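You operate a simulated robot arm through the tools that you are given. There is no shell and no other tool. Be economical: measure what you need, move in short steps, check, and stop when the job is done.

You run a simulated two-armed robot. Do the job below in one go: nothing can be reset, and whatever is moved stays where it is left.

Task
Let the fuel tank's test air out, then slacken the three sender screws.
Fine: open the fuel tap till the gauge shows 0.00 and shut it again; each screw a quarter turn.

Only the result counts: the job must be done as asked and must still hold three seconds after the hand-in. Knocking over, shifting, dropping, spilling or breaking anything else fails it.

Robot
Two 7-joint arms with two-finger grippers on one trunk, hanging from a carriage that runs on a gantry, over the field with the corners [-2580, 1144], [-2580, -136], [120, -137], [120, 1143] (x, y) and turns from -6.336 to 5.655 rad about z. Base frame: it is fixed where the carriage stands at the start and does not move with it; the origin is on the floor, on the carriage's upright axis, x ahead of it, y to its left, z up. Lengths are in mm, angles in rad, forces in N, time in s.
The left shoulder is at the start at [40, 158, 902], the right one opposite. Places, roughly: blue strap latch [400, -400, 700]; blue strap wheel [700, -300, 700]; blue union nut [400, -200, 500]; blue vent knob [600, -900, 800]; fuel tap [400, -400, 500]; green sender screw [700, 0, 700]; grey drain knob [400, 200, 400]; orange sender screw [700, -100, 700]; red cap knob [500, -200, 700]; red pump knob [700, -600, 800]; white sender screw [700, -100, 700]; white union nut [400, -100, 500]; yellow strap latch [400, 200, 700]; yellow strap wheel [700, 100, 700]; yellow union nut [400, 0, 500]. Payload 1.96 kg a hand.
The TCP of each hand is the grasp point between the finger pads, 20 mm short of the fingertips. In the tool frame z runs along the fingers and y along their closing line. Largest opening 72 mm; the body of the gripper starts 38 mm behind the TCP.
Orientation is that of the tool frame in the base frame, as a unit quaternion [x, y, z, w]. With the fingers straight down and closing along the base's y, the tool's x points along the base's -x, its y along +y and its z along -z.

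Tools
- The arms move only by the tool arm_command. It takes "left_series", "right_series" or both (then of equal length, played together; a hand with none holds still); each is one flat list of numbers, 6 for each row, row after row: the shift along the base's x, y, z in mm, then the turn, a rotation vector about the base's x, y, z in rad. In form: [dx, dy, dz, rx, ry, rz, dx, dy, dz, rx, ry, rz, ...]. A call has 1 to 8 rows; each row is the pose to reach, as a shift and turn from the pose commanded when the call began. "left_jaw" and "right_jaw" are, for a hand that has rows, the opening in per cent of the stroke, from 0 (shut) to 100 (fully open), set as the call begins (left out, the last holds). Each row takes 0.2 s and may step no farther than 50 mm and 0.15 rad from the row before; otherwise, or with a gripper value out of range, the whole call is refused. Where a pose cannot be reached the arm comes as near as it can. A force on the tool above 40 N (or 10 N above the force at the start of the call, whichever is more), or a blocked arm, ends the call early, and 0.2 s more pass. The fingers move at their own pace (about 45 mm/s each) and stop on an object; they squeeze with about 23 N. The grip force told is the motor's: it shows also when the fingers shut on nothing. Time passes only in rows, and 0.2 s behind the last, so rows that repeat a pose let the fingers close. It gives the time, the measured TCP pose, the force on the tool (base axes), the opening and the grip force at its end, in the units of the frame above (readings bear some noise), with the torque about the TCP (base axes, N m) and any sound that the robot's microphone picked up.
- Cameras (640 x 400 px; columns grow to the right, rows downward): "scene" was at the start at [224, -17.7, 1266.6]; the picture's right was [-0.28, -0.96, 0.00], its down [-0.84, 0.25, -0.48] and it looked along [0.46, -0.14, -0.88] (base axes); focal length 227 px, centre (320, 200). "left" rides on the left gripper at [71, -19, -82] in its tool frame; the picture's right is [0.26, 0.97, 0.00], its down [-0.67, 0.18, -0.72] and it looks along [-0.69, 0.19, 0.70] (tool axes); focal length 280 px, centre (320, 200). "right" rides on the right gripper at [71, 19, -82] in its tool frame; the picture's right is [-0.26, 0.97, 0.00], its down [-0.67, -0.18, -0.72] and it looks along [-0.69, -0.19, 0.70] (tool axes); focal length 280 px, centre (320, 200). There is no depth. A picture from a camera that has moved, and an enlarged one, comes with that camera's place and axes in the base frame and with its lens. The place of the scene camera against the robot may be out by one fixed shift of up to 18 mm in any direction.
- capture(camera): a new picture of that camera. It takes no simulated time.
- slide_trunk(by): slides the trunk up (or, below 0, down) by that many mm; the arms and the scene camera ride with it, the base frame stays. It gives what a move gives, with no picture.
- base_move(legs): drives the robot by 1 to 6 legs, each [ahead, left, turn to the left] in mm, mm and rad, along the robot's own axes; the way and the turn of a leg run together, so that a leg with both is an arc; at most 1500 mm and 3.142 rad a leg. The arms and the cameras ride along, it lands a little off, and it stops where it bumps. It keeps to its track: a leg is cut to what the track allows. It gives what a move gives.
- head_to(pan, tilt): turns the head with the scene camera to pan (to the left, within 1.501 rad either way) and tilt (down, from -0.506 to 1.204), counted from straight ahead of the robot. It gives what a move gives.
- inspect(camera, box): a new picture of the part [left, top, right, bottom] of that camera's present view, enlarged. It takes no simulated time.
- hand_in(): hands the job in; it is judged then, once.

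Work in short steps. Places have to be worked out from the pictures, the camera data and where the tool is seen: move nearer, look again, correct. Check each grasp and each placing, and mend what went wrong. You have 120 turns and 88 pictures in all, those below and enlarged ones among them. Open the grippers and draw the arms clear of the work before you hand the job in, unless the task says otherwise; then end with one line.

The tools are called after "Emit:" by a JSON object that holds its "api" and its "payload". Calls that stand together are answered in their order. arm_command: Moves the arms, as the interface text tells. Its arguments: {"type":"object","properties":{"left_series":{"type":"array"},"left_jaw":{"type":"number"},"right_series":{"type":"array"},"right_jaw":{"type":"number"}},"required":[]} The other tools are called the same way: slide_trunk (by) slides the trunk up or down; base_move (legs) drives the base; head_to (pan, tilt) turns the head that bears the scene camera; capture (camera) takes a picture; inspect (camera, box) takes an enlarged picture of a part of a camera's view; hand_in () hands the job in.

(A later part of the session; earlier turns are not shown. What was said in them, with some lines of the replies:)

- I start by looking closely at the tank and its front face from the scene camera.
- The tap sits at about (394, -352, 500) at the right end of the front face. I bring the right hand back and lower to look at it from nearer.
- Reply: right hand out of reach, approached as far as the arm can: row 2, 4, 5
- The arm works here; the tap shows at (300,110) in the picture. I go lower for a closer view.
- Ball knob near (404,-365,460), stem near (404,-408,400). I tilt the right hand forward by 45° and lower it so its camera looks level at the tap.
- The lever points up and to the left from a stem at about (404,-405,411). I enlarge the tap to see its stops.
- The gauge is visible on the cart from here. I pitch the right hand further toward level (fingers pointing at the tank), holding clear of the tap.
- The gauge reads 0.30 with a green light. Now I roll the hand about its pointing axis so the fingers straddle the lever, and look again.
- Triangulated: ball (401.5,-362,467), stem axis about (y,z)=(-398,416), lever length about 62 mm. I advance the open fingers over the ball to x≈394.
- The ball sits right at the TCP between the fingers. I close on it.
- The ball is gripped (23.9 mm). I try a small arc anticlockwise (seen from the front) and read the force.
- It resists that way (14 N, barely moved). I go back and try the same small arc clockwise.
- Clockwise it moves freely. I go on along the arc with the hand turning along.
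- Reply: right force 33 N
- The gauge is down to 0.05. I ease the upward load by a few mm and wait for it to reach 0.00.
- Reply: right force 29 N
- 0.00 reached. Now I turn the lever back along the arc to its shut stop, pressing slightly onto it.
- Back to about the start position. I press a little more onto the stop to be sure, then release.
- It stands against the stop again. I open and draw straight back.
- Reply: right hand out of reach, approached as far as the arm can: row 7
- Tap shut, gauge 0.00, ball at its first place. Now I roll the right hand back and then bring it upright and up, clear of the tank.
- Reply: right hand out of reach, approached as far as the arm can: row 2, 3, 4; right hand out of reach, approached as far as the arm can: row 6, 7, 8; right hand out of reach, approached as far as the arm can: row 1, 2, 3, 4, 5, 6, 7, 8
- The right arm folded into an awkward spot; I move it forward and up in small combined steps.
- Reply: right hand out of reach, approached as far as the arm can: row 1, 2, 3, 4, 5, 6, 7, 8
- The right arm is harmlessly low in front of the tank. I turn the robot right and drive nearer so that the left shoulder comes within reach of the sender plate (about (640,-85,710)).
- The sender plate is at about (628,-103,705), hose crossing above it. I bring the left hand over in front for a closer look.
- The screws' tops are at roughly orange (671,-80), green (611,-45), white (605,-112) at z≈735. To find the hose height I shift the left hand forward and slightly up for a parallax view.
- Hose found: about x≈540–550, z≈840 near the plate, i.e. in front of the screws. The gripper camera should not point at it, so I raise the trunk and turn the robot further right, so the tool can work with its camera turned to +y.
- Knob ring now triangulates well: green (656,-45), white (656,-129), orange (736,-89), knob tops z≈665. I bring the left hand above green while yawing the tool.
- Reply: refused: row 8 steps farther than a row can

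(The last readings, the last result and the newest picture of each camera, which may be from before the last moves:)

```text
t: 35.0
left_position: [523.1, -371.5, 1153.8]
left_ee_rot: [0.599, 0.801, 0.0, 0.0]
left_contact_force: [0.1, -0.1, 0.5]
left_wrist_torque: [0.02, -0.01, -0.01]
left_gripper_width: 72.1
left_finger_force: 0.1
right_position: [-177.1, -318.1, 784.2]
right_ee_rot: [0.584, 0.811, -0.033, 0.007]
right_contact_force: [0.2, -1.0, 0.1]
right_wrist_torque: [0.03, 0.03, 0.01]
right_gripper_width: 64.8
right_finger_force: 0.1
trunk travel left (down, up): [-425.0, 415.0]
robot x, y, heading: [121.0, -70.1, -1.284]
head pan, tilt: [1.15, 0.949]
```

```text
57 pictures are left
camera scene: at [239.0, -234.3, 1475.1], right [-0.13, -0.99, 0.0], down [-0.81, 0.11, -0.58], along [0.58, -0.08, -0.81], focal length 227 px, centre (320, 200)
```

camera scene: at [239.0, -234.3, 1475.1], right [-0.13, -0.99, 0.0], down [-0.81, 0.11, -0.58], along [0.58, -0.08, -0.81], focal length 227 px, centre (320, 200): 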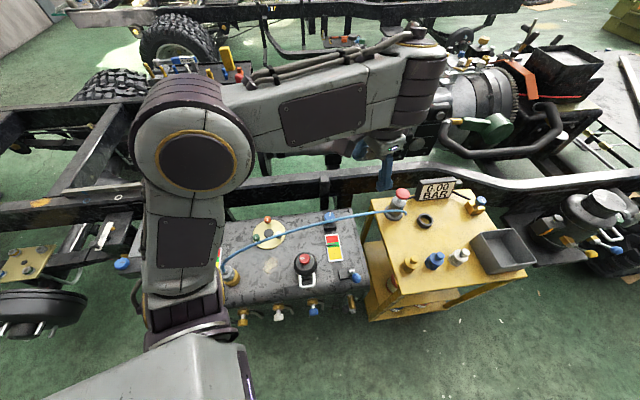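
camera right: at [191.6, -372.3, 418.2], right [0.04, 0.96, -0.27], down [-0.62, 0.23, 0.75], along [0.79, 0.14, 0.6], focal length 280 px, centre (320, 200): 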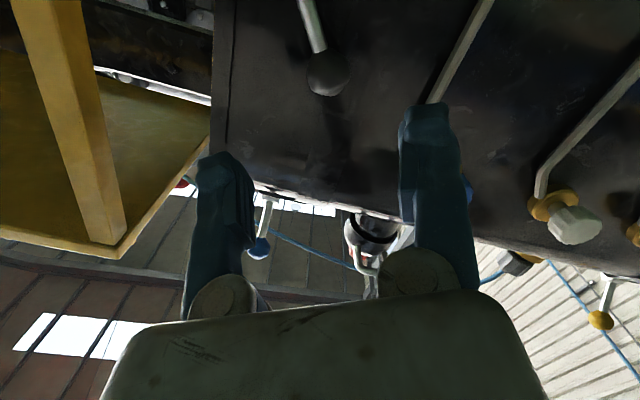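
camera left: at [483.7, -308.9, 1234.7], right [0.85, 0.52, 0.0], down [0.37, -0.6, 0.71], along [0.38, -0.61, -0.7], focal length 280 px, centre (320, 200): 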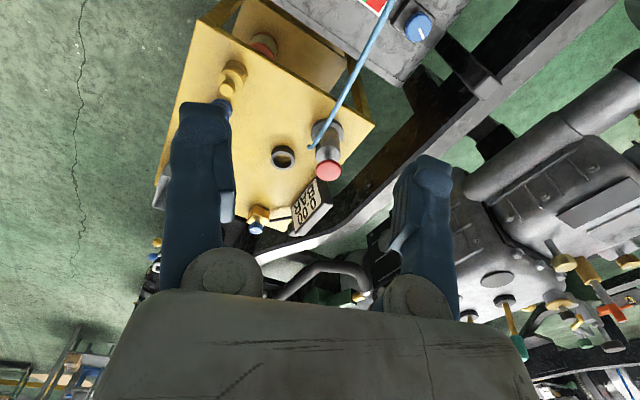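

The move was refused for step size; I repeat it in smaller rows.

Emit:
{"api": "arm_command", "payload": {"left_series": [15, 40, -10, 0, 0, -0.13, 30, 80, -20, 0, 0, -0.26, 45, 120, -30, 0, 0, -0.39, 60, 160, -40, 0, 0, -0.52, 75, 200, -50, 0, 0, -0.65, 90, 240, -60, 0, 0, -0.78, 105, 280, -70, 0, 0, -0.91, 120, 320, -80, 0, 0, -1.04]}}

Emit:
{"api": "arm_command", "payload": {"left_series": [5, 3, -45, 0, 0, 0, 10, 6, -90, 0, 0, 0, 13, 6, -135, 0, 0, 0, 13, 6, -180, 0, 0, 0, 13, 6, -220, 0, 0, 0]}}

Emit:
{"api": "capture", "payload": {"camera": "left"}}

Emit:
{"api": "capture", "payload": {"camera": "scene"}}

```text
t: 36.8
left_position: [720.0, -150.4, 1108.3]
left_ee_rot: [0.911, 0.412, 0.003, -0.006]
left_contact_force: [-0.4, 1.0, -1.0]
left_wrist_torque: [-0.01, 0.04, -0.03]
left_gripper_width: 72.1
left_finger_force: 0.1
left hand out of reach, approached as far as the arm can: row 3, 4, 5, 6, 7, 8
right_position: [-177.5, -318.6, 783.9]
right_ee_rot: [0.584, 0.811, -0.032, 0.008]
right_contact_force: [-0.2, -0.5, 0.0]
right_wrist_torque: [-0.02, 0.02, 0.0]
right_gripper_width: 64.7
right_finger_force: 0.1
trunk travel left (down, up): [-425.0, 415.0]
robot x, y, heading: [120.5, -73.2, -1.28]
head pan, tilt: [1.15, 0.949]
```

```text
t: 38.0
left_position: [730.0, -145.6, 890.0]
left_ee_rot: [0.917, 0.398, 0.0, 0.0]
left_contact_force: [0.9, -0.1, 1.2]
left_wrist_torque: [0.03, -0.02, 0.01]
left_gripper_width: 72.1
left_finger_force: 0.1
left hand out of reach, approached as far as the arm can: row 1
right_position: [-176.5, -318.6, 784.3]
right_ee_rot: [0.584, 0.811, -0.033, 0.007]
right_contact_force: [0.1, 0.5, -0.1]
right_wrist_torque: [0.01, 0.0, 0.0]
right_gripper_width: 64.7
right_finger_force: 0.1
trunk travel left (down, up): [-425.0, 415.0]
robot x, y, heading: [117.6, -70.7, -1.282]
head pan, tilt: [1.15, 0.949]
```

```text
56 pictures are left
camera left: at [763.9, -82.0, 970.4], right [0.88, -0.47, 0.0], down [-0.33, -0.62, 0.72], along [-0.34, -0.63, -0.7], focal length 280 px, centre (320, 200)
```

left: 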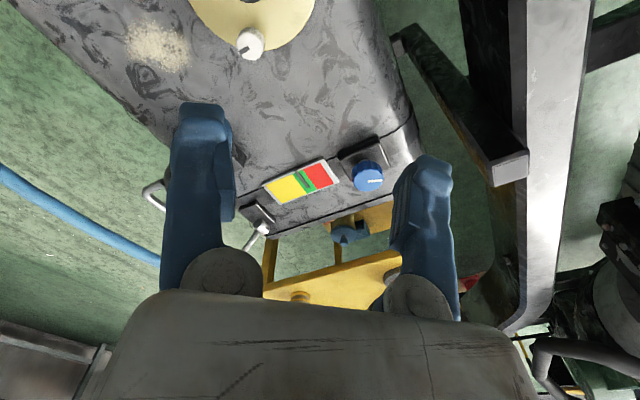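

```text
55 pictures are left
camera scene: at [239.0, -234.4, 1475.1], right [-0.13, -0.99, 0.0], down [-0.81, 0.11, -0.58], along [0.58, -0.08, -0.81], focal length 227 px, centre (320, 200)
```

scene: 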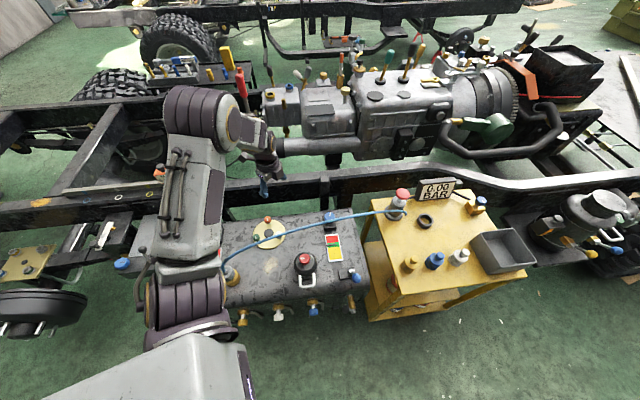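

White is confirmed at about (659,-129). I move above it at TCP z≈720 and look again.

Emit:
{"api": "arm_command", "payload": {"left_series": [-35, 8, -45, 0, 0, 0, -71, 16, -90, 0, 0, 0, -71, 16, -130, 0, 0, 0, -71, 16, -170, 0, 0, 0]}}

Emit:
{"api": "capture", "payload": {"camera": "left"}}

Emit:
{"api": "inspect", "payload": {"camera": "scene", "box": [200, 160, 360, 260]}}

```text
refused: row 1 steps farther than a row can; nothing moved
```

```text
54 pictures are left
camera left: at [763.9, -82.0, 970.4], right [0.88, -0.47, 0.0], down [-0.33, -0.62, 0.72], along [-0.34, -0.63, -0.7], focal length 280 px, centre (320, 200)
```

left: 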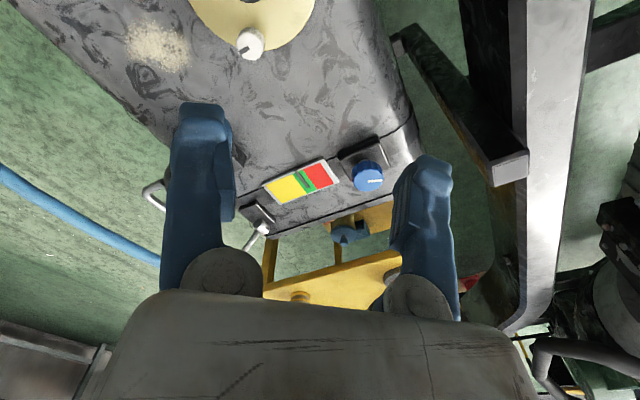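

```text
4.00 times, centred on (280, 210) of scene
camera zoom: at [239.0, -234.4, 1475.1], right [-0.13, -0.99, 0.0], down [-0.81, 0.11, -0.58], along [0.58, -0.08, -0.81], focal length 907 px, centre (480, 160)
```

zoom: 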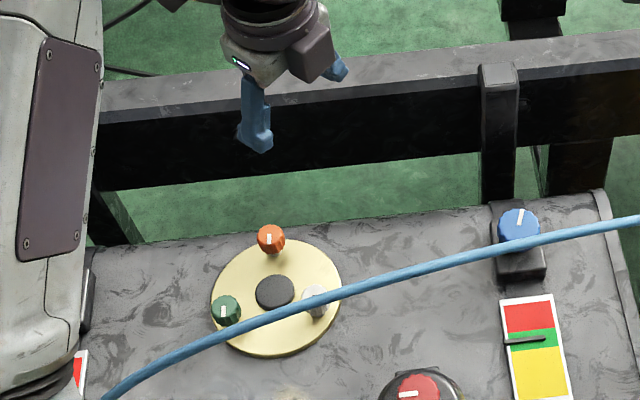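

Step too long again; shorter rows now, to a point above white.

Emit:
{"api": "arm_command", "payload": {"left_series": [-30, 8, -30, 0, 0, 0, -60, 14, -60, 0, 0, 0, -71, 16, -95, 0, 0, 0, -71, 16, -135, 0, 0, 0, -71, 16, -170, 0, 0, 0]}}

Emit:
{"api": "capture", "payload": {"camera": "left"}}

Emit:
{"api": "capture", "payload": {"camera": "scene"}}

```text
t: 39.2
left_position: [660.7, -129.8, 719.6]
left_ee_rot: [0.917, 0.398, -0.001, -0.001]
left_contact_force: [0.2, 0.5, 0.2]
left_wrist_torque: [0.02, 0.04, 0.0]
left_gripper_width: 72.2
left_finger_force: 0.0
right_position: [-177.9, -317.9, 783.3]
right_ee_rot: [0.585, 0.811, -0.033, 0.007]
right_contact_force: [1.0, -0.2, 0.2]
right_wrist_torque: [-0.01, -0.01, 0.0]
right_gripper_width: 65.0
right_finger_force: 0.2
trunk travel left (down, up): [-425.0, 415.0]
robot x, y, heading: [119.6, -70.1, -1.279]
head pan, tilt: [1.15, 0.949]
```

```text
52 pictures are left
camera left: at [695.0, -65.7, 800.1], right [0.88, -0.47, 0.0], down [-0.33, -0.62, 0.72], along [-0.34, -0.63, -0.7], focal length 280 px, centre (320, 200)
```

left: 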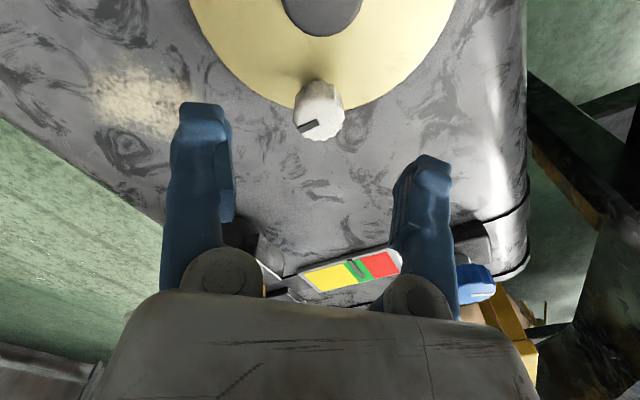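

```text
51 pictures are left
camera scene: at [238.8, -234.1, 1475.1], right [-0.13, -0.99, 0.0], down [-0.81, 0.11, -0.58], along [0.58, -0.08, -0.81], focal length 227 px, centre (320, 200)
```

scene: 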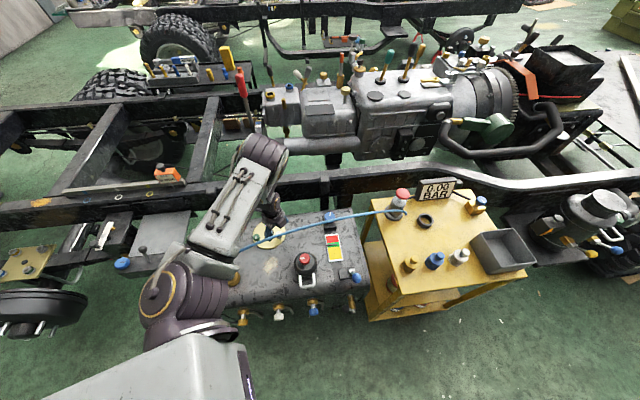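

White is nicely ahead between the fingers. Before going lower I check the forearm's clearance to hose and filler nut.

Emit:
{"api": "inspect", "payload": {"camera": "scene", "box": [120, 130, 320, 330]}}

```text
2.00 times, centred on (220, 230) of scene
camera zoom: at [238.8, -234.1, 1475.1], right [-0.13, -0.99, 0.0], down [-0.81, 0.11, -0.58], along [0.58, -0.08, -0.81], focal length 454 px, centre (520, 140)
```

zoom: 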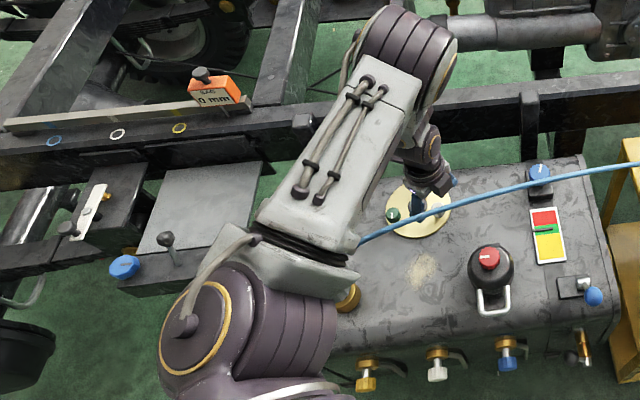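

Alignment is good. I descend over white to TCP z≈667 with the fingers part open, then close.

Emit:
{"api": "arm_command", "payload": {"left_series": [0, 0, -20, 0, 0, 0, 0, 0, -38, 0, 0, 0, 0, 0, -52, 0, 0, 0], "left_jaw": 65}}

Emit:
{"api": "capture", "payload": {"camera": "left"}}

```text
t: 40.0
left_position: [660.9, -131.3, 669.4]
left_ee_rot: [0.917, 0.398, 0.0, 0.0]
left_contact_force: [-0.1, 0.4, 0.2]
left_wrist_torque: [0.03, -0.03, 0.0]
left_gripper_width: 46.9
left_finger_force: 0.0
right_position: [-178.1, -318.2, 784.1]
right_ee_rot: [0.585, 0.81, -0.032, 0.008]
right_contact_force: [-0.2, 0.6, 0.9]
right_wrist_torque: [0.0, 0.02, -0.02]
right_gripper_width: 64.8
right_finger_force: 0.0
trunk travel left (down, up): [-425.0, 415.0]
robot x, y, heading: [118.6, -74.1, -1.278]
head pan, tilt: [1.15, 0.949]
```

```text
49 pictures are left
camera left: at [694.8, -66.5, 748.9], right [0.88, -0.47, 0.0], down [-0.33, -0.62, 0.72], along [-0.34, -0.63, -0.7], focal length 280 px, centre (320, 200)
```

left: 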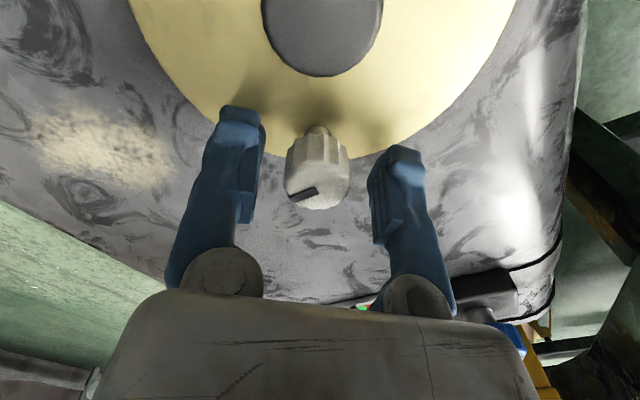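

The knob is centred between the fingers with its top just above the TCP. I go 4 mm lower and close.

Emit:
{"api": "arm_command", "payload": {"left_series": [0, 0, -4, 0, 0, 0, 0, 0, -4, 0, 0, 0, 0, 0, -4, 0, 0, 0, 0, 0, -4, 0, 0, 0], "left_jaw": 0}}

Emit:
{"api": "inspect", "payload": {"camera": "left", "box": [220, 90, 420, 240]}}

```text
t: 40.8
left_position: [660.9, -129.6, 660.8]
left_ee_rot: [0.917, 0.398, 0.001, 0.0]
left_contact_force: [12.4, -1.1, -54.0]
left_wrist_torque: [0.05, 0.01, 0.01]
left_gripper_width: 21.5
left_finger_force: 37.0
right_position: [-178.2, -316.5, 784.9]
right_ee_rot: [0.584, 0.811, -0.033, 0.007]
right_contact_force: [-0.2, 0.3, 0.0]
right_wrist_torque: [0.02, -0.01, -0.01]
right_gripper_width: 64.6
right_finger_force: 0.0
trunk travel left (down, up): [-425.0, 415.0]
robot x, y, heading: [120.1, -71.0, -1.284]
head pan, tilt: [1.15, 0.949]
stopped in row 4 (left hand): the force on the tool passed its limit at 44 N (the readings are from after the stop); the commanded pose is now the measured one
```

```text
2.67 times, centred on (320, 165) of left
camera zoom: at [693.9, -65.9, 742.5], right [0.88, -0.47, 0.0], down [-0.33, -0.62, 0.71], along [-0.33, -0.63, -0.7], focal length 748 px, centre (320, 293)
```

zoom: 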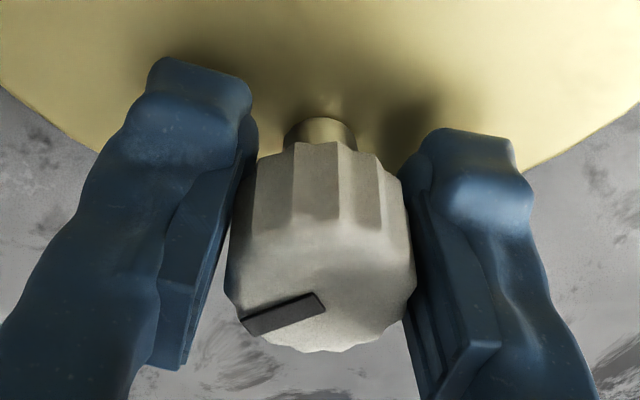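

Gripped at 21.5 mm, but a vertical force built up; I hold one moment, slightly up, to read the relaxed force.

Emit:
{"api": "arm_command", "payload": {"left_series": [0, 0, 0, 0, 0, 0, 0, 0, 0, 0, 0, 0]}}

```text
t: 41.2
left_position: [659.5, -132.0, 661.5]
left_ee_rot: [0.918, 0.397, 0.002, 0.001]
left_contact_force: [13.8, -2.8, -67.1]
left_wrist_torque: [0.04, -0.01, 0.0]
left_gripper_width: 21.8
left_finger_force: 40.0
right_position: [-179.2, -318.7, 784.8]
right_ee_rot: [0.584, 0.811, -0.033, 0.006]
right_contact_force: [-0.4, -0.1, -0.8]
right_wrist_torque: [0.0, -0.01, 0.02]
right_gripper_width: 64.7
right_finger_force: 0.0
trunk travel left (down, up): [-425.0, 415.0]
robot x, y, heading: [116.0, -72.5, -1.283]
head pan, tilt: [1.15, 0.949]
stopped in row 1 (left hand): the force on the tool passed its limit at 70 N (the readings are from after the stop); the commanded pose is now the measured one
```

The tool is being held down by ~67 N, so the command sits above the real pose. I lower the command by 4–5 mm to unload.

Emit:
{"api": "arm_command", "payload": {"left_series": [-0.5, 0, -2.5, 0, 0, 0, -1, 0, -4.5, 0, 0, 0]}}

```text
t: 41.8
left_position: [660.0, -130.9, 660.9]
left_ee_rot: [0.917, 0.399, 0.0, 0.0]
left_contact_force: [-9.1, 2.0, 25.7]
left_wrist_torque: [-0.02, 0.1, -0.02]
left_gripper_width: 20.8
left_finger_force: 39.9
right_position: [-177.9, -317.1, 785.5]
right_ee_rot: [0.585, 0.81, -0.032, 0.008]
right_contact_force: [0.7, -0.8, 0.0]
right_wrist_torque: [-0.01, -0.03, 0.02]
right_gripper_width: 65.1
right_finger_force: 0.1
trunk travel left (down, up): [-425.0, 415.0]
robot x, y, heading: [118.5, -70.3, -1.28]
head pan, tilt: [1.15, 0.949]
```

Now nearly unloaded. I raise the command by 1 mm and turn the knob anticlockwise (from above) in small steps.

Emit:
{"api": "arm_command", "payload": {"left_series": [0.3, 0, 1.2, 0, 0, 0.06, 0.3, 0, 1.2, 0, 0, 0.13, 0.3, 0, 1.2, 0, 0, 0.26]}}

Emit:
{"api": "inspect", "payload": {"camera": "left", "box": [220, 90, 420, 240]}}

```text
t: 42.6
left_position: [660.8, -130.6, 660.6]
left_ee_rot: [0.857, 0.515, 0.001, -0.001]
left_contact_force: [-11.8, 2.5, 20.1]
left_wrist_torque: [0.15, 0.03, -0.01]
left_gripper_width: 20.5
left_finger_force: 40.1
right_position: [-178.0, -318.3, 785.0]
right_ee_rot: [0.585, 0.811, -0.033, 0.007]
right_contact_force: [0.4, 0.3, 0.5]
right_wrist_torque: [0.0, 0.0, -0.01]
right_gripper_width: 64.8
right_finger_force: 0.0
trunk travel left (down, up): [-425.0, 415.0]
robot x, y, heading: [121.6, -76.4, -1.285]
head pan, tilt: [1.15, 0.949]
```

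```text
2.67 times, centred on (320, 165) of left
camera zoom: at [676.0, -59.2, 740.8], right [0.97, -0.22, 0.0], down [-0.16, -0.68, 0.71], along [-0.16, -0.7, -0.7], focal length 748 px, centre (320, 293)
```

zoom: 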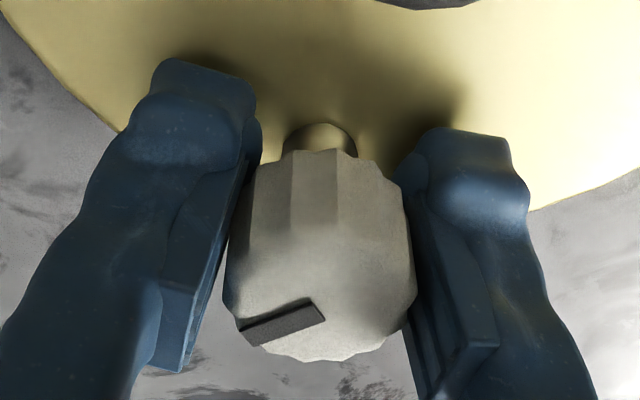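

The knob turns along with the fingers (mark unchanged relative to them). I continue to the quarter turn (1.31 rad remaining).

Emit:
{"api": "arm_command", "payload": {"left_series": [0, 0, 0.5, 0, 0, 0.131, 0, 0, 0.5, 0, 0, 0.262, 0, 0, 0.5, 0, 0, 0.393, 0, 0, 0.5, 0, 0, 0.524, 0, 0, 0.5, 0, 0, 0.655, 0, 0, 0.5, 0, 0, 0.786, 0, 0, 0.5, 0, 0, 0.917, 0, 0, 0.5, 0, 0, 1.048]}}

```text
t: 44.4
left_position: [659.5, -128.9, 659.3]
left_ee_rot: [0.485, 0.874, 0.0, -0.002]
left_contact_force: [-7.0, 2.5, -1.0]
left_wrist_torque: [-0.55, -0.28, -0.02]
left_gripper_width: 20.5
left_finger_force: 40.4
right_position: [-179.5, -316.8, 785.6]
right_ee_rot: [0.584, 0.811, -0.033, 0.007]
right_contact_force: [-0.2, -0.7, 0.7]
right_wrist_torque: [0.04, 0.01, -0.01]
right_gripper_width: 64.8
right_finger_force: 0.0
trunk travel left (down, up): [-425.0, 415.0]
robot x, y, heading: [120.1, -74.1, -1.283]
head pan, tilt: [1.15, 0.949]
```

75° done by the tool reading; 15° more.

Emit:
{"api": "arm_command", "payload": {"left_series": [0, 0, 0, 0, 0, 0.13, 0, 0, 0, 0, 0, 0.262, 0, 0, 0, 0, 0, 0.262]}}

Emit:
{"api": "capture", "payload": {"camera": "left"}}

Emit:
{"api": "inspect", "payload": {"camera": "scene", "box": [220, 180, 340, 280]}}

```text
t: 45.2
left_position: [659.5, -130.8, 660.2]
left_ee_rot: [0.367, 0.93, 0.001, -0.001]
left_contact_force: [-3.9, 0.5, -1.4]
left_wrist_torque: [0.18, 0.15, 0.02]
left_gripper_width: 20.6
left_finger_force: 40.0
right_position: [-177.9, -318.2, 784.6]
right_ee_rot: [0.584, 0.811, -0.033, 0.008]
right_contact_force: [0.0, 0.2, 0.1]
right_wrist_torque: [0.01, -0.02, -0.04]
right_gripper_width: 64.9
right_finger_force: 0.1
trunk travel left (down, up): [-425.0, 415.0]
robot x, y, heading: [124.6, -73.3, -1.285]
head pan, tilt: [1.15, 0.949]
```

```text
46 pictures are left
camera left: at [594.6, -96.7, 740.7], right [0.47, 0.88, 0.0], down [0.62, -0.33, 0.71], along [0.63, -0.33, -0.7], focal length 280 px, centre (320, 200)
```

left: 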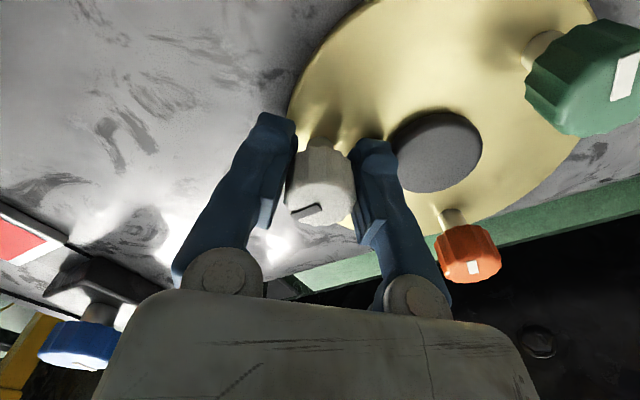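

```text
4.00 times, centred on (280, 230) of scene
camera zoom: at [238.4, -234.1, 1474.9], right [-0.13, -0.99, 0.0], down [-0.81, 0.11, -0.58], along [0.58, -0.08, -0.81], focal length 907 px, centre (480, 80)
```

zoom: 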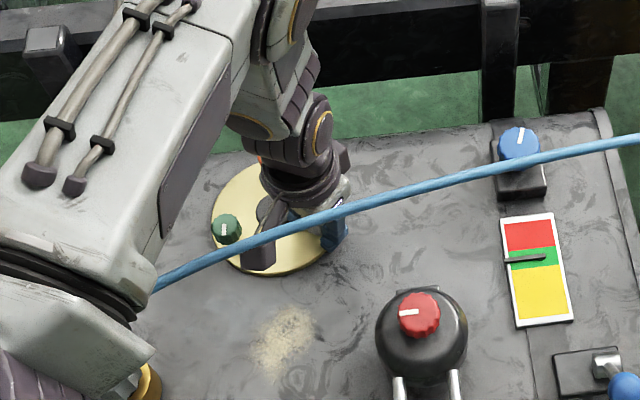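

The tool reads 89.9° of turn, mark rotated with it. I open slightly (to keep clear of the hub) and lift straight up.

Emit:
{"api": "arm_command", "payload": {"left_series": [0, 0, 0, 0, 0, 0, 0, 0, 0, 0, 0, 0, 0, 0, 8, 0, 0, 0, 0, 0, 35, 0, 0, 0, 0, 0, 70, 0, 0, 0], "left_jaw": 44}}

Emit:
{"api": "capture", "payload": {"camera": "left"}}

```text
t: 46.4
left_position: [660.4, -130.7, 731.3]
left_ee_rot: [0.368, 0.93, 0.002, 0.0]
left_contact_force: [0.2, 0.2, 0.5]
left_wrist_torque: [-0.01, -0.02, -0.02]
left_gripper_width: 31.8
left_finger_force: 0.1
right_position: [-175.7, -316.9, 784.4]
right_ee_rot: [0.585, 0.811, -0.033, 0.008]
right_contact_force: [0.8, -0.7, 0.7]
right_wrist_torque: [-0.01, 0.01, -0.01]
right_gripper_width: 65.0
right_finger_force: 0.0
trunk travel left (down, up): [-425.0, 415.0]
robot x, y, heading: [120.9, -73.7, -1.286]
head pan, tilt: [1.15, 0.949]
```

```text
44 pictures are left
camera left: at [594.8, -95.8, 811.5], right [0.47, 0.88, 0.0], down [0.62, -0.33, 0.71], along [0.63, -0.33, -0.7], focal length 280 px, centre (320, 200)
```

left: 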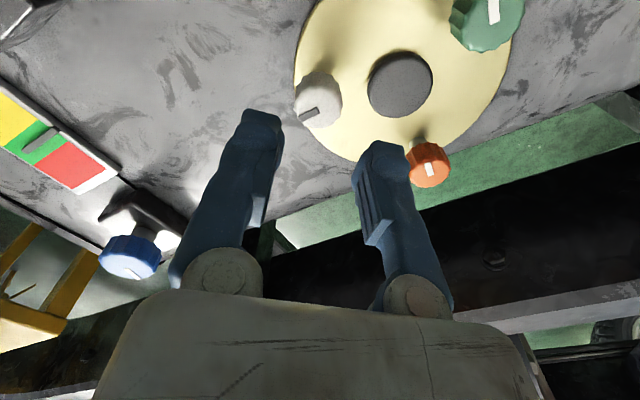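

I enlarge to check the white mark against the untouched ones.

Emit:
{"api": "inspect", "payload": {"camera": "left", "box": [270, 0, 530, 200]}}

```text
2.00 times, centred on (400, 100) of left
camera zoom: at [594.8, -95.8, 811.5], right [0.47, 0.88, 0.0], down [0.62, -0.33, 0.71], along [0.63, -0.33, -0.7], focal length 561 px, centre (160, 400)
```

zoom: 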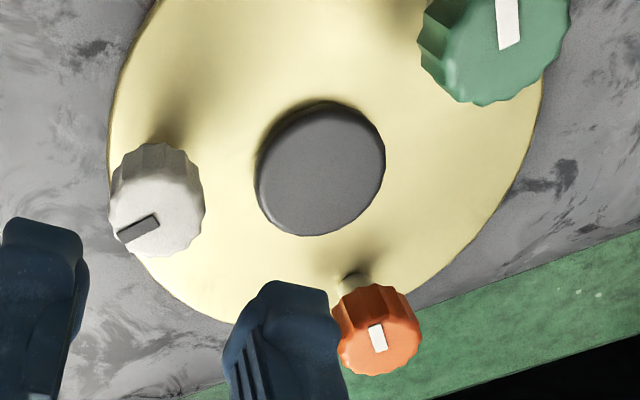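

White mark now lies 90° from the orange one: done. I move above green at (657,-45), turning the tool back so the fingers stay clear of the hub.

Emit:
{"api": "arm_command", "payload": {"left_series": [0, 10, 10, 0, 0, -0.13, 0, 21, 10, 0, 0, -0.26, 0, 32, 10, 0, 0, -0.39, 0, 43, 10, 0, 0, -0.52, -1, 54, 10, 0, 0, -0.65, -2, 65, 10, 0, 0, -0.78, -3, 76, 5, 0, 0, -0.91, -3, 86, 0, 0, 0, -1.045], "left_jaw": 60}}

Emit:
{"api": "capture", "payload": {"camera": "left"}}

```text
t: 48.2
left_position: [657.9, -45.1, 729.6]
left_ee_rot: [0.784, 0.621, 0.003, 0.001]
left_contact_force: [-0.4, -0.1, 0.7]
left_wrist_torque: [0.02, 0.03, 0.01]
left_gripper_width: 43.4
left_finger_force: 0.1
right_position: [-177.2, -317.8, 782.6]
right_ee_rot: [0.585, 0.811, -0.034, 0.007]
right_contact_force: [0.6, -0.4, 0.2]
right_wrist_torque: [0.0, 0.03, 0.0]
right_gripper_width: 64.8
right_finger_force: 0.1
trunk travel left (down, up): [-425.0, 415.0]
robot x, y, heading: [121.8, -71.0, -1.284]
head pan, tilt: [1.15, 0.949]
```

```text
42 pictures are left
camera left: at [655.4, 28.3, 811.3], right [1.0, 0.04, 0.0], down [0.02, -0.7, 0.71], along [0.03, -0.71, -0.7], focal length 280 px, centre (320, 200)
```

left: 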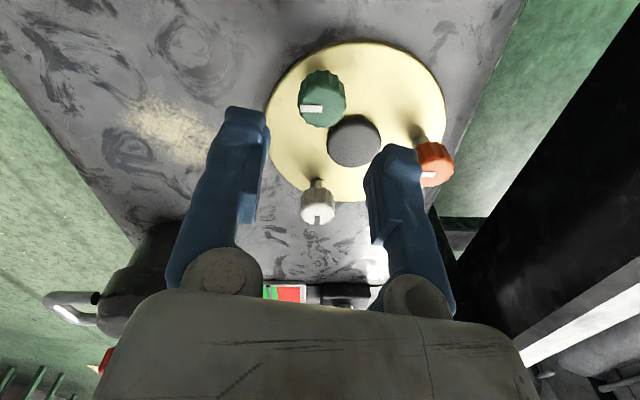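

Green top computes to (660,-43). I shift 2 mm and descend to TCP z≈663.

Emit:
{"api": "arm_command", "payload": {"left_series": [2, 2, -20, 0, 0, 0, 2, 2, -40, 0, 0, 0, 2, 2, -55, 0, 0, 0, 2, 2, -67, 0, 0, 0]}}

Emit:
{"api": "capture", "payload": {"camera": "left"}}

```text
t: 49.2
left_position: [660.8, -42.7, 665.8]
left_ee_rot: [0.783, 0.622, 0.002, 0.0]
left_contact_force: [-1.4, 0.7, 0.4]
left_wrist_torque: [-0.03, 0.01, -0.03]
left_gripper_width: 43.3
left_finger_force: 0.1
right_position: [-176.9, -318.5, 783.5]
right_ee_rot: [0.584, 0.811, -0.033, 0.008]
right_contact_force: [-0.2, -0.1, -0.5]
right_wrist_torque: [0.0, 0.03, 0.0]
right_gripper_width: 64.7
right_finger_force: 0.0
trunk travel left (down, up): [-425.0, 415.0]
robot x, y, heading: [122.0, -71.2, -1.285]
head pan, tilt: [1.15, 0.949]
```

```text
41 pictures are left
camera left: at [657.0, 31.0, 745.7], right [1.0, 0.04, 0.0], down [0.02, -0.7, 0.71], along [0.03, -0.71, -0.7], focal length 280 px, centre (320, 200)
```

left: 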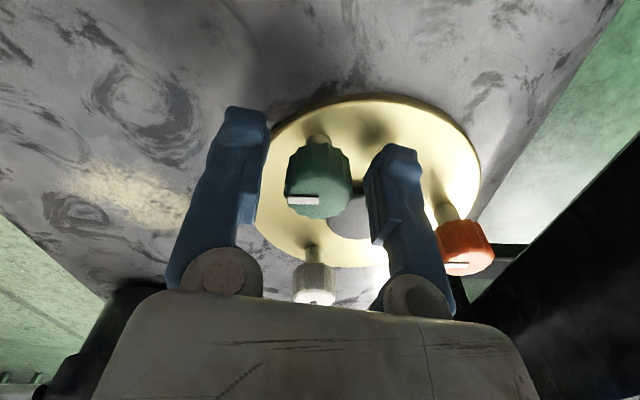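

The knob is centred. I close on it.

Emit:
{"api": "arm_command", "payload": {"left_series": [0, 0, 0, 0, 0, 0, 0, 0, 0, 0, 0, 0, 0, 0, 0, 0, 0, 0], "left_jaw": 0}}

```text
t: 49.9
left_position: [660.8, -42.3, 663.9]
left_ee_rot: [0.783, 0.622, 0.002, 0.001]
left_contact_force: [15.8, 1.4, -57.1]
left_wrist_torque: [0.05, -0.05, 0.09]
left_gripper_width: 22.5
left_finger_force: 33.1
right_position: [-177.1, -317.8, 783.9]
right_ee_rot: [0.585, 0.81, -0.033, 0.007]
right_contact_force: [-0.1, 0.1, -0.8]
right_wrist_torque: [0.02, 0.01, 0.0]
right_gripper_width: 64.9
right_finger_force: 0.0
trunk travel left (down, up): [-425.0, 415.0]
robot x, y, heading: [122.2, -68.8, -1.288]
head pan, tilt: [1.15, 0.949]
stopped in row 3 (left hand): the force on the tool passed its limit at 45 N (the readings are from after the stop); the commanded pose is now the measured one
```

As before, the tapered knob draws the hand down. I lower the command by 3.5 mm to unload.

Emit:
{"api": "arm_command", "payload": {"left_series": [-0.5, 0, -2, 0, 0, 0, -0.8, 0, -3.5, 0, 0, 0, -0.8, 0, -3.5, 0, 0, 0]}}

```text
t: 50.7
left_position: [660.8, -42.1, 661.9]
left_ee_rot: [0.783, 0.622, 0.003, 0.001]
left_contact_force: [11.7, -0.6, -34.9]
left_wrist_torque: [0.07, 0.0, 0.03]
left_gripper_width: 21.5
left_finger_force: 39.9
right_position: [-177.3, -318.1, 783.5]
right_ee_rot: [0.584, 0.811, -0.033, 0.007]
right_contact_force: [1.0, -0.9, 0.6]
right_wrist_torque: [-0.01, 0.03, -0.03]
right_gripper_width: 64.8
right_finger_force: 0.1
trunk travel left (down, up): [-425.0, 415.0]
robot x, y, heading: [121.3, -70.3, -1.282]
head pan, tilt: [1.15, 0.949]
```

Down 2 mm more, then I start turning; tool yaw is 76.9°, target 166.9°.

Emit:
{"api": "arm_command", "payload": {"left_series": [-0.5, 0, -1.8, 0, 0, 0, -0.5, 0, -1.8, 0, 0, 0.131, -0.5, 0, -1.8, 0, 0, 0.262, -0.5, 0, -1.8, 0, 0, 0.393, -0.5, 0, -1.8, 0, 0, 0.524]}}

Emit:
{"api": "inspect", "payload": {"camera": "left", "box": [220, 90, 420, 240]}}

```text
t: 51.9
left_position: [658.9, -41.3, 660.5]
left_ee_rot: [0.595, 0.804, 0.002, 0.0]
left_contact_force: [-5.6, -1.2, 24.7]
left_wrist_torque: [-0.2, 0.02, -0.07]
left_gripper_width: 20.9
left_finger_force: 40.4
right_position: [-175.8, -318.4, 783.9]
right_ee_rot: [0.585, 0.81, -0.032, 0.008]
right_contact_force: [-0.1, -0.2, 0.5]
right_wrist_torque: [-0.01, 0.02, 0.02]
right_gripper_width: 64.6
right_finger_force: 0.0
trunk travel left (down, up): [-425.0, 415.0]
robot x, y, heading: [117.4, -71.9, -1.288]
head pan, tilt: [1.15, 0.949]
```

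```text
2.67 times, centred on (320, 165) of left
camera zoom: at [619.6, 19.2, 740.9], right [0.85, 0.53, 0.0], down [0.37, -0.59, 0.71], along [0.38, -0.6, -0.7], focal length 748 px, centre (320, 293)
```

zoom: 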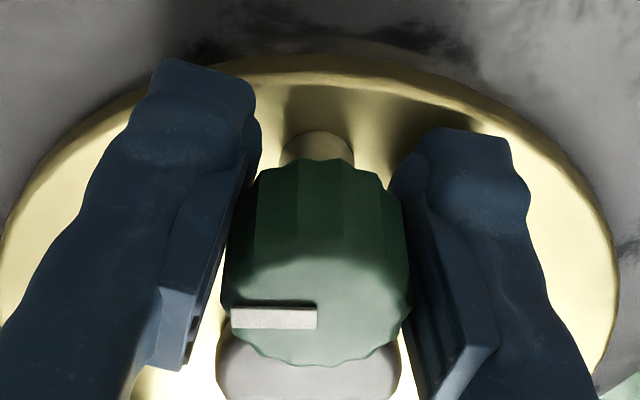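

It turns with the hand (30° so far). I go on with the remaining 60°.

Emit:
{"api": "arm_command", "payload": {"left_series": [0, 0, 0.8, 0, 0, 0.131, 0, 0, 0.8, 0, 0, 0.262, 0, 0, 0.8, 0, 0, 0.393, 0, 0, 0.8, 0, 0, 0.524, 0, 0, 0.8, 0, 0, 0.655, 0, 0, 0.8, 0, 0, 0.786, 0, 0, 0.8, 0, 0, 0.917, 0, 0, 0.8, 0, 0, 1.047]}}

```text
t: 53.7
left_position: [657.4, -42.3, 659.8]
left_ee_rot: [0.113, 0.994, 0.001, -0.001]
left_contact_force: [-8.1, -4.3, 9.4]
left_wrist_torque: [-0.02, 0.09, -0.02]
left_gripper_width: 20.5
left_finger_force: 40.2
right_position: [-178.4, -318.7, 784.0]
right_ee_rot: [0.584, 0.811, -0.033, 0.007]
right_contact_force: [0.4, 0.4, 0.1]
right_wrist_torque: [0.01, 0.0, 0.01]
right_gripper_width: 64.5
right_finger_force: 0.1
trunk travel left (down, up): [-425.0, 415.0]
robot x, y, heading: [117.9, -70.3, -1.286]
head pan, tilt: [1.15, 0.949]
```

Tool yaw 167.0°: 90.1° turned. I open slightly and lift.

Emit:
{"api": "arm_command", "payload": {"left_series": [0, 0, 0, 0, 0, 0, 0, 0, 0, 0, 0, 0, 0, 0, 8, 0, 0, 0, 0, 0, 35, 0, 0, 0, 0, 0, 72, 0, 0, 0], "left_jaw": 46}}

Emit:
{"api": "inspect", "payload": {"camera": "left", "box": [180, 0, 500, 200]}}

```text
t: 54.9
left_position: [658.7, -42.3, 732.6]
left_ee_rot: [0.113, 0.994, 0.002, 0.0]
left_contact_force: [-0.3, -0.6, 0.2]
left_wrist_torque: [0.01, 0.03, -0.02]
left_gripper_width: 32.8
left_finger_force: 0.1
right_position: [-176.9, -318.6, 784.9]
right_ee_rot: [0.584, 0.811, -0.034, 0.007]
right_contact_force: [-0.6, 0.0, 0.0]
right_wrist_torque: [-0.04, 0.01, 0.04]
right_gripper_width: 65.1
right_finger_force: 0.1
trunk travel left (down, up): [-425.0, 415.0]
robot x, y, heading: [120.8, -70.9, -1.279]
head pan, tilt: [1.15, 0.949]
```

```text
2.00 times, centred on (340, 100) of left
camera zoom: at [585.5, -46.0, 814.0], right [-0.04, 1.0, 0.0], down [0.7, 0.02, 0.71], along [0.71, 0.03, -0.7], focal length 561 px, centre (280, 400)
```

zoom: 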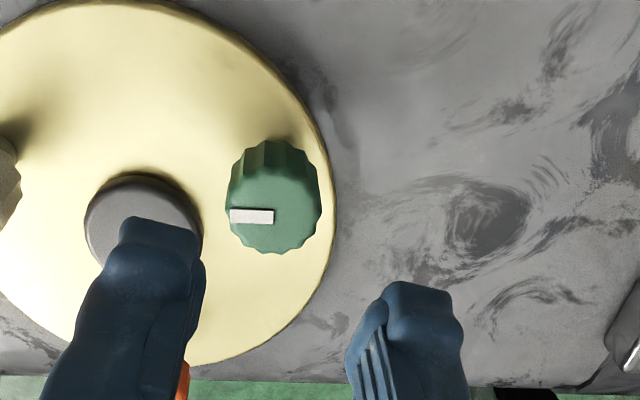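

Green mark now lies along y: done. Orange should be at about (736,-87); I move over it while turning the tool back to yaw 45°.

Emit:
{"api": "arm_command", "payload": {"left_series": [5, -4, 15, 0, 0, -0.135, 14, -9, 20, 0, 0, -0.27, 24, -14, 20, 0, 0, -0.405, 34, -19, 20, 0, 0, -0.54, 44, -24, 20, 0, 0, -0.675, 54, -29, 20, 0, 0, -0.81, 64, -34, 20, 0, 0, -0.945, 72, -40, 20, 0, 0, -1.08], "left_jaw": 60}}

Emit:
{"api": "arm_command", "payload": {"left_series": [2, -2, 0, 0, 0, -0.13, 4, -4, 0, 0, 0, -0.26, 5, -5, 0, 0, 0, -0.39, 5, -5, 0, 0, 0, -0.52, 5, -5, 0, 0, 0, -0.65, 5, -5, 0, 0, 0, -0.78, 5, -5, 0, 0, 0, -0.91, 5, -5, 0, 0, 0, -1.05]}}

Emit:
{"api": "capture", "payload": {"camera": "left"}}

```text
t: 56.7
left_position: [732.8, -82.0, 752.2]
left_ee_rot: [0.609, 0.793, 0.001, 0.0]
left_contact_force: [-0.7, -0.6, 0.3]
left_wrist_torque: [0.0, -0.03, 0.01]
left_gripper_width: 43.3
left_finger_force: 0.0
right_position: [-177.3, -317.9, 783.6]
right_ee_rot: [0.584, 0.811, -0.033, 0.007]
right_contact_force: [0.4, 0.4, 0.8]
right_wrist_torque: [0.02, 0.02, 0.03]
right_gripper_width: 64.9
right_finger_force: 0.0
trunk travel left (down, up): [-425.0, 415.0]
robot x, y, heading: [118.8, -72.6, -1.287]
head pan, tilt: [1.15, 0.949]
```

```text
t: 58.5
left_position: [736.7, -87.2, 752.0]
left_ee_rot: [0.925, 0.381, 0.002, 0.001]
left_contact_force: [0.6, 0.6, 0.4]
left_wrist_torque: [0.01, 0.02, 0.02]
left_gripper_width: 43.6
left_finger_force: 0.1
right_position: [-176.6, -317.6, 784.5]
right_ee_rot: [0.584, 0.811, -0.033, 0.007]
right_contact_force: [-0.2, -0.4, -0.3]
right_wrist_torque: [-0.01, 0.0, -0.02]
right_gripper_width: 64.9
right_finger_force: 0.1
trunk travel left (down, up): [-425.0, 415.0]
robot x, y, heading: [122.4, -73.1, -1.284]
head pan, tilt: [1.15, 0.949]
```

```text
38 pictures are left
camera left: at [772.9, -23.9, 833.0], right [0.87, -0.5, 0.0], down [-0.35, -0.6, 0.71], along [-0.36, -0.62, -0.7], focal length 280 px, centre (320, 200)
```

left: 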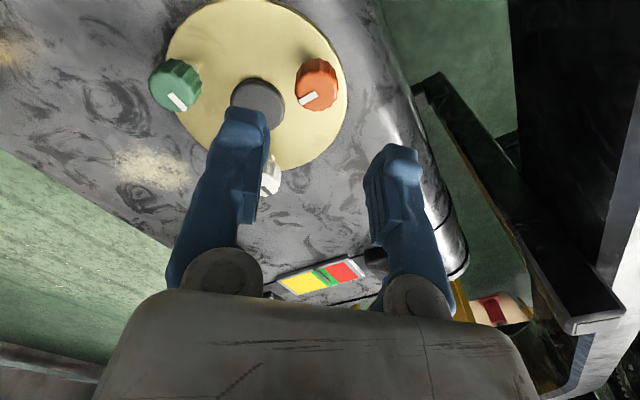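

Orange top computes to (734,-86). I descend to TCP z≈664 there.

Emit:
{"api": "arm_command", "payload": {"left_series": [-2, 0.5, -25, 0, 0, 0, -2, 0.5, -50, 0, 0, 0, -2, 0.5, -72, 0, 0, 0, -2, 0.5, -89, 0, 0, 0]}}

Emit:
{"api": "capture", "payload": {"camera": "left"}}

```text
t: 59.5
left_position: [734.0, -85.9, 662.8]
left_ee_rot: [0.924, 0.381, 0.002, 0.001]
left_contact_force: [1.0, 0.1, 0.3]
left_wrist_torque: [-0.03, 0.0, 0.0]
left_gripper_width: 43.4
left_finger_force: 0.0
right_position: [-176.2, -317.4, 786.2]
right_ee_rot: [0.585, 0.811, -0.033, 0.008]
right_contact_force: [0.0, -0.1, 0.3]
right_wrist_torque: [-0.01, 0.02, -0.02]
right_gripper_width: 64.9
right_finger_force: 0.0
trunk travel left (down, up): [-425.0, 415.0]
robot x, y, heading: [121.6, -73.5, -1.283]
head pan, tilt: [1.15, 0.949]
```

```text
37 pictures are left
camera left: at [769.9, -23.1, 743.9], right [0.87, -0.5, 0.0], down [-0.35, -0.6, 0.71], along [-0.35, -0.62, -0.7], focal length 280 px, centre (320, 200)
```

left: 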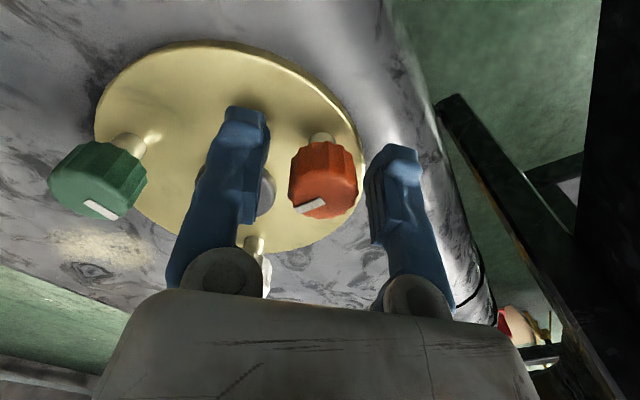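

Centred. I close while following 3 mm down.

Emit:
{"api": "arm_command", "payload": {"left_series": [0, 0, -0.5, 0, 0, 0, -0.3, 0, -1.5, 0, 0, 0, -0.6, 0, -3, 0, 0, 0, -0.6, 0, -3.5, 0, 0, 0], "left_jaw": 0}}

```text
t: 60.5
left_position: [735.1, -86.5, 660.4]
left_ee_rot: [0.924, 0.382, 0.001, 0.003]
left_contact_force: [-3.6, -2.2, 15.2]
left_wrist_torque: [0.01, 0.07, -0.04]
left_gripper_width: 20.8
left_finger_force: 39.5
right_position: [-177.0, -318.5, 785.0]
right_ee_rot: [0.584, 0.811, -0.033, 0.008]
right_contact_force: [-0.1, -0.7, 0.7]
right_wrist_torque: [0.02, 0.02, -0.02]
right_gripper_width: 64.7
right_finger_force: 0.1
trunk travel left (down, up): [-425.0, 415.0]
robot x, y, heading: [119.0, -74.8, -1.276]
head pan, tilt: [1.15, 0.949]
```

Good grip, low force; tool yaw 44.9°, target 134.9°. I turn.

Emit:
{"api": "arm_command", "payload": {"left_series": [0, 0, 0.5, 0, 0, 0.131, 0, 0, 0.5, 0, 0, 0.262, 0, 0, 0.5, 0, 0, 0.393, 0, 0, 0.5, 0, 0, 0.524, 0, 0, 0.5, 0, 0, 0.655, 0, 0, 0.5, 0, 0, 0.786, 0, 0, 0.5, 0, 0, 0.917, 0, 0, 0.5, 0, 0, 1.048]}}

Emit:
{"api": "inspect", "payload": {"camera": "left", "box": [220, 90, 420, 240]}}

```text
t: 62.3
left_position: [734.6, -86.9, 661.2]
left_ee_rot: [0.617, 0.787, 0.004, 0.002]
left_contact_force: [11.6, -1.0, -32.4]
left_wrist_torque: [0.11, 0.18, 0.03]
left_gripper_width: 20.3
left_finger_force: 40.1
right_position: [-176.9, -318.0, 783.8]
right_ee_rot: [0.585, 0.81, -0.033, 0.007]
right_contact_force: [0.0, -0.1, -0.7]
right_wrist_torque: [-0.01, -0.02, -0.02]
right_gripper_width: 64.7
right_finger_force: 0.1
trunk travel left (down, up): [-425.0, 415.0]
robot x, y, heading: [119.1, -72.6, -1.283]
head pan, tilt: [1.15, 0.949]
stopped in row 8 (left hand): the force on the tool passed its limit at 44 N (the readings are from after the stop); the commanded pose is now the measured one
```

```text
2.67 times, centred on (320, 165) of left
camera zoom: at [698.3, -23.8, 740.8], right [0.87, 0.48, 0.01], down [0.33, -0.61, 0.72], along [0.35, -0.62, -0.7], focal length 748 px, centre (320, 293)
```

zoom: 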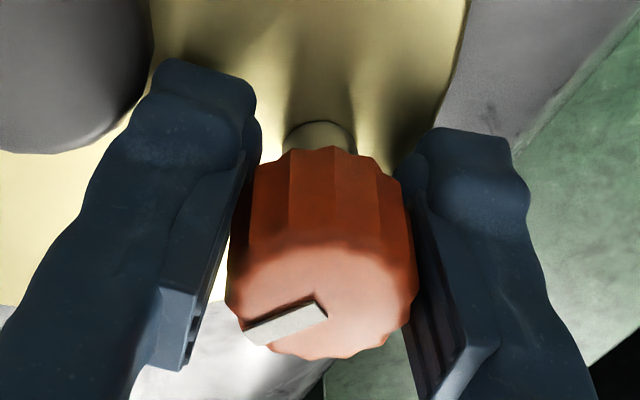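

A vertical load stopped it at 58.9°; I lower by ~1.8 mm and turn the remaining 31.1°.

Emit:
{"api": "arm_command", "payload": {"left_series": [-0.5, 0, -1.8, 0, 0, 0, -0.5, 0, -1.8, 0, 0, 0.135, -0.5, 0, -1.8, 0, 0, 0.27, -0.5, 0, -1.8, 0, 0, 0.405, -0.5, 0, -1.8, 0, 0, 0.543, -0.5, 0, -1.8, 0, 0, 0.543]}}

```text
t: 63.7
left_position: [736.0, -88.3, 659.6]
left_ee_rot: [0.381, 0.924, 0.003, 0.0]
left_contact_force: [-5.4, -0.2, 20.7]
left_wrist_torque: [-0.17, -0.11, 0.02]
left_gripper_width: 20.4
left_finger_force: 40.3
right_position: [-176.7, -318.8, 784.6]
right_ee_rot: [0.584, 0.811, -0.032, 0.008]
right_contact_force: [-0.4, 0.2, -0.1]
right_wrist_torque: [-0.01, 0.01, 0.01]
right_gripper_width: 65.0
right_finger_force: 0.0
trunk travel left (down, up): [-425.0, 415.0]
robot x, y, heading: [117.5, -72.3, -1.283]
head pan, tilt: [1.15, 0.949]
```

Tool yaw 135.2°: 90.3° turned. I open slightly and lift well clear.

Emit:
{"api": "arm_command", "payload": {"left_series": [0, 0, 0, 0, 0, 0, 0, 0, 0, 0, 0, 0, 0, 0, 8, 0, 0, 0, 0, 0, 35, 0, 0, 0, 0, 0, 75, 0, 0, 0, 0, 0, 115, 0, 0, 0], "left_jaw": 46}}

Emit:
{"api": "capture", "payload": {"camera": "left"}}

```text
t: 65.1
left_position: [732.1, -87.3, 772.1]
left_ee_rot: [0.383, 0.924, 0.003, -0.001]
left_contact_force: [0.6, -0.2, 0.2]
left_wrist_torque: [-0.02, -0.03, 0.02]
left_gripper_width: 33.0
left_finger_force: 0.1
right_position: [-176.5, -318.3, 784.0]
right_ee_rot: [0.585, 0.81, -0.033, 0.007]
right_contact_force: [-0.1, 0.5, 1.0]
right_wrist_torque: [-0.02, -0.03, 0.01]
right_gripper_width: 65.0
right_finger_force: 0.0
trunk travel left (down, up): [-425.0, 415.0]
robot x, y, heading: [117.3, -69.4, -1.283]
head pan, tilt: [1.15, 0.949]
```

```text
35 pictures are left
camera left: at [669.1, -51.8, 853.3], right [0.5, 0.87, 0.01], down [0.6, -0.35, 0.71], along [0.62, -0.35, -0.7], focal length 280 px, centre (320, 200)
```

left: 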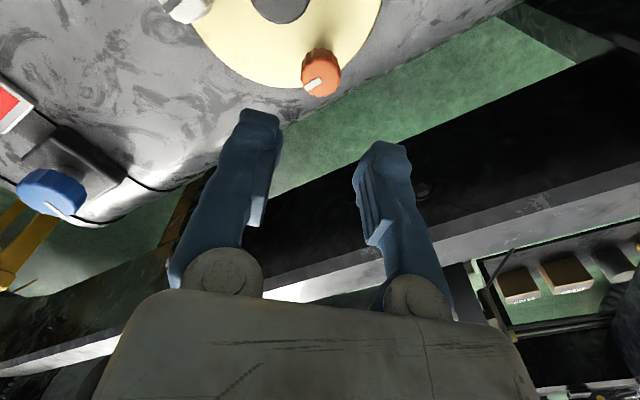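

I raise the hand further, open it, and view the plate and gauge with the scene camera.

Emit:
{"api": "arm_command", "payload": {"left_series": [0, 0, 45, 0, 0, 0, 0, 0, 90, 0, 0, 0, 0, 0, 135, 0, 0, 0, 0, 0, 180, 0, 0, 0, 0, -10, 225, 0, 0, 0, 0, -20, 270, 0, 0, 0, 0, -30, 310, 0, 0, 0], "left_jaw": 100}}

Emit:
{"api": "capture", "payload": {"camera": "scene"}}

Emit:
{"api": "inspect", "payload": {"camera": "scene", "box": [240, 200, 320, 260]}}

Emit:
{"api": "inspect", "payload": {"camera": "scene", "box": [320, 170, 480, 320]}}

```text
t: 66.7
left_position: [734.9, -118.0, 1083.9]
left_ee_rot: [0.383, 0.924, 0.002, 0.0]
left_contact_force: [-1.1, 0.5, 1.0]
left_wrist_torque: [-0.05, -0.01, -0.03]
left_gripper_width: 71.6
left_finger_force: 0.0
right_position: [-177.1, -317.1, 784.3]
right_ee_rot: [0.584, 0.811, -0.033, 0.008]
right_contact_force: [0.3, 0.5, 0.6]
right_wrist_torque: [-0.01, 0.0, -0.01]
right_gripper_width: 65.0
right_finger_force: 0.1
trunk travel left (down, up): [-425.0, 415.0]
robot x, y, heading: [119.6, -71.9, -1.287]
head pan, tilt: [1.15, 0.949]
```

```text
34 pictures are left
camera scene: at [239.1, -234.2, 1475.0], right [-0.13, -0.99, 0.0], down [-0.81, 0.11, -0.58], along [0.58, -0.08, -0.81], focal length 227 px, centre (320, 200)
```

scene: 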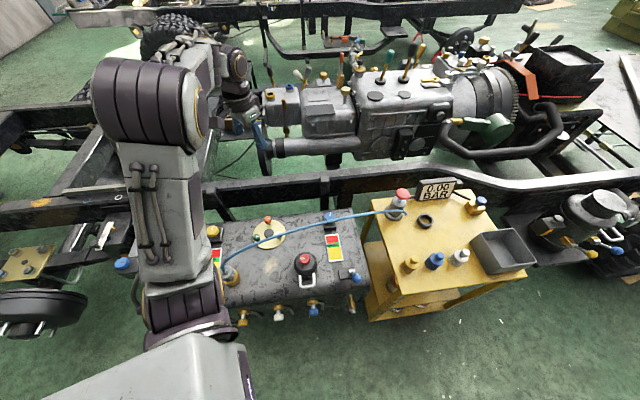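

```text
6.67 times, centred on (280, 230) of scene
camera zoom: at [239.1, -234.2, 1475.0], right [-0.13, -0.99, 0.0], down [-0.81, 0.11, -0.58], along [0.58, -0.08, -0.81], focal length 1512 px, centre (587, 0)
```

zoom: 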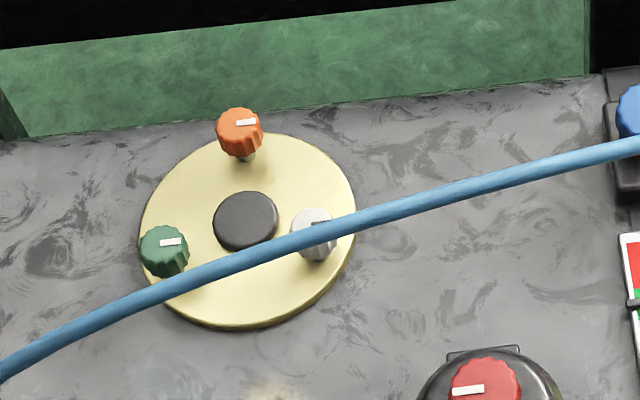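

```text
2.67 times, centred on (400, 245) of scene
camera zoom: at [239.1, -234.2, 1475.0], right [-0.13, -0.99, 0.0], down [-0.81, 0.11, -0.58], along [0.58, -0.08, -0.81], focal length 605 px, centre (107, 80)
```

zoom: 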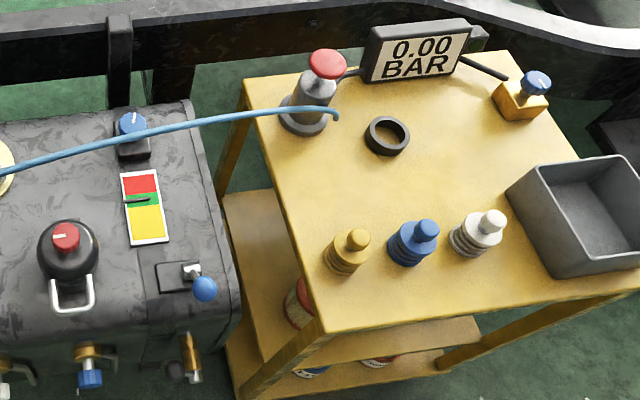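

All three marks now point along y, each a quarter turn from where it began. The gauge holds 0.00, the tap lever is at its shut stop, and both grippers are open and clear, so I hand in.

Emit:
{"api": "hand_in", "payload": {}}

```text
The job is handed in.
```

The test air is out (gauge at 0.00), the fuel tap is shut again, and the white, green and orange sender screws are each slackened a quarter turn.
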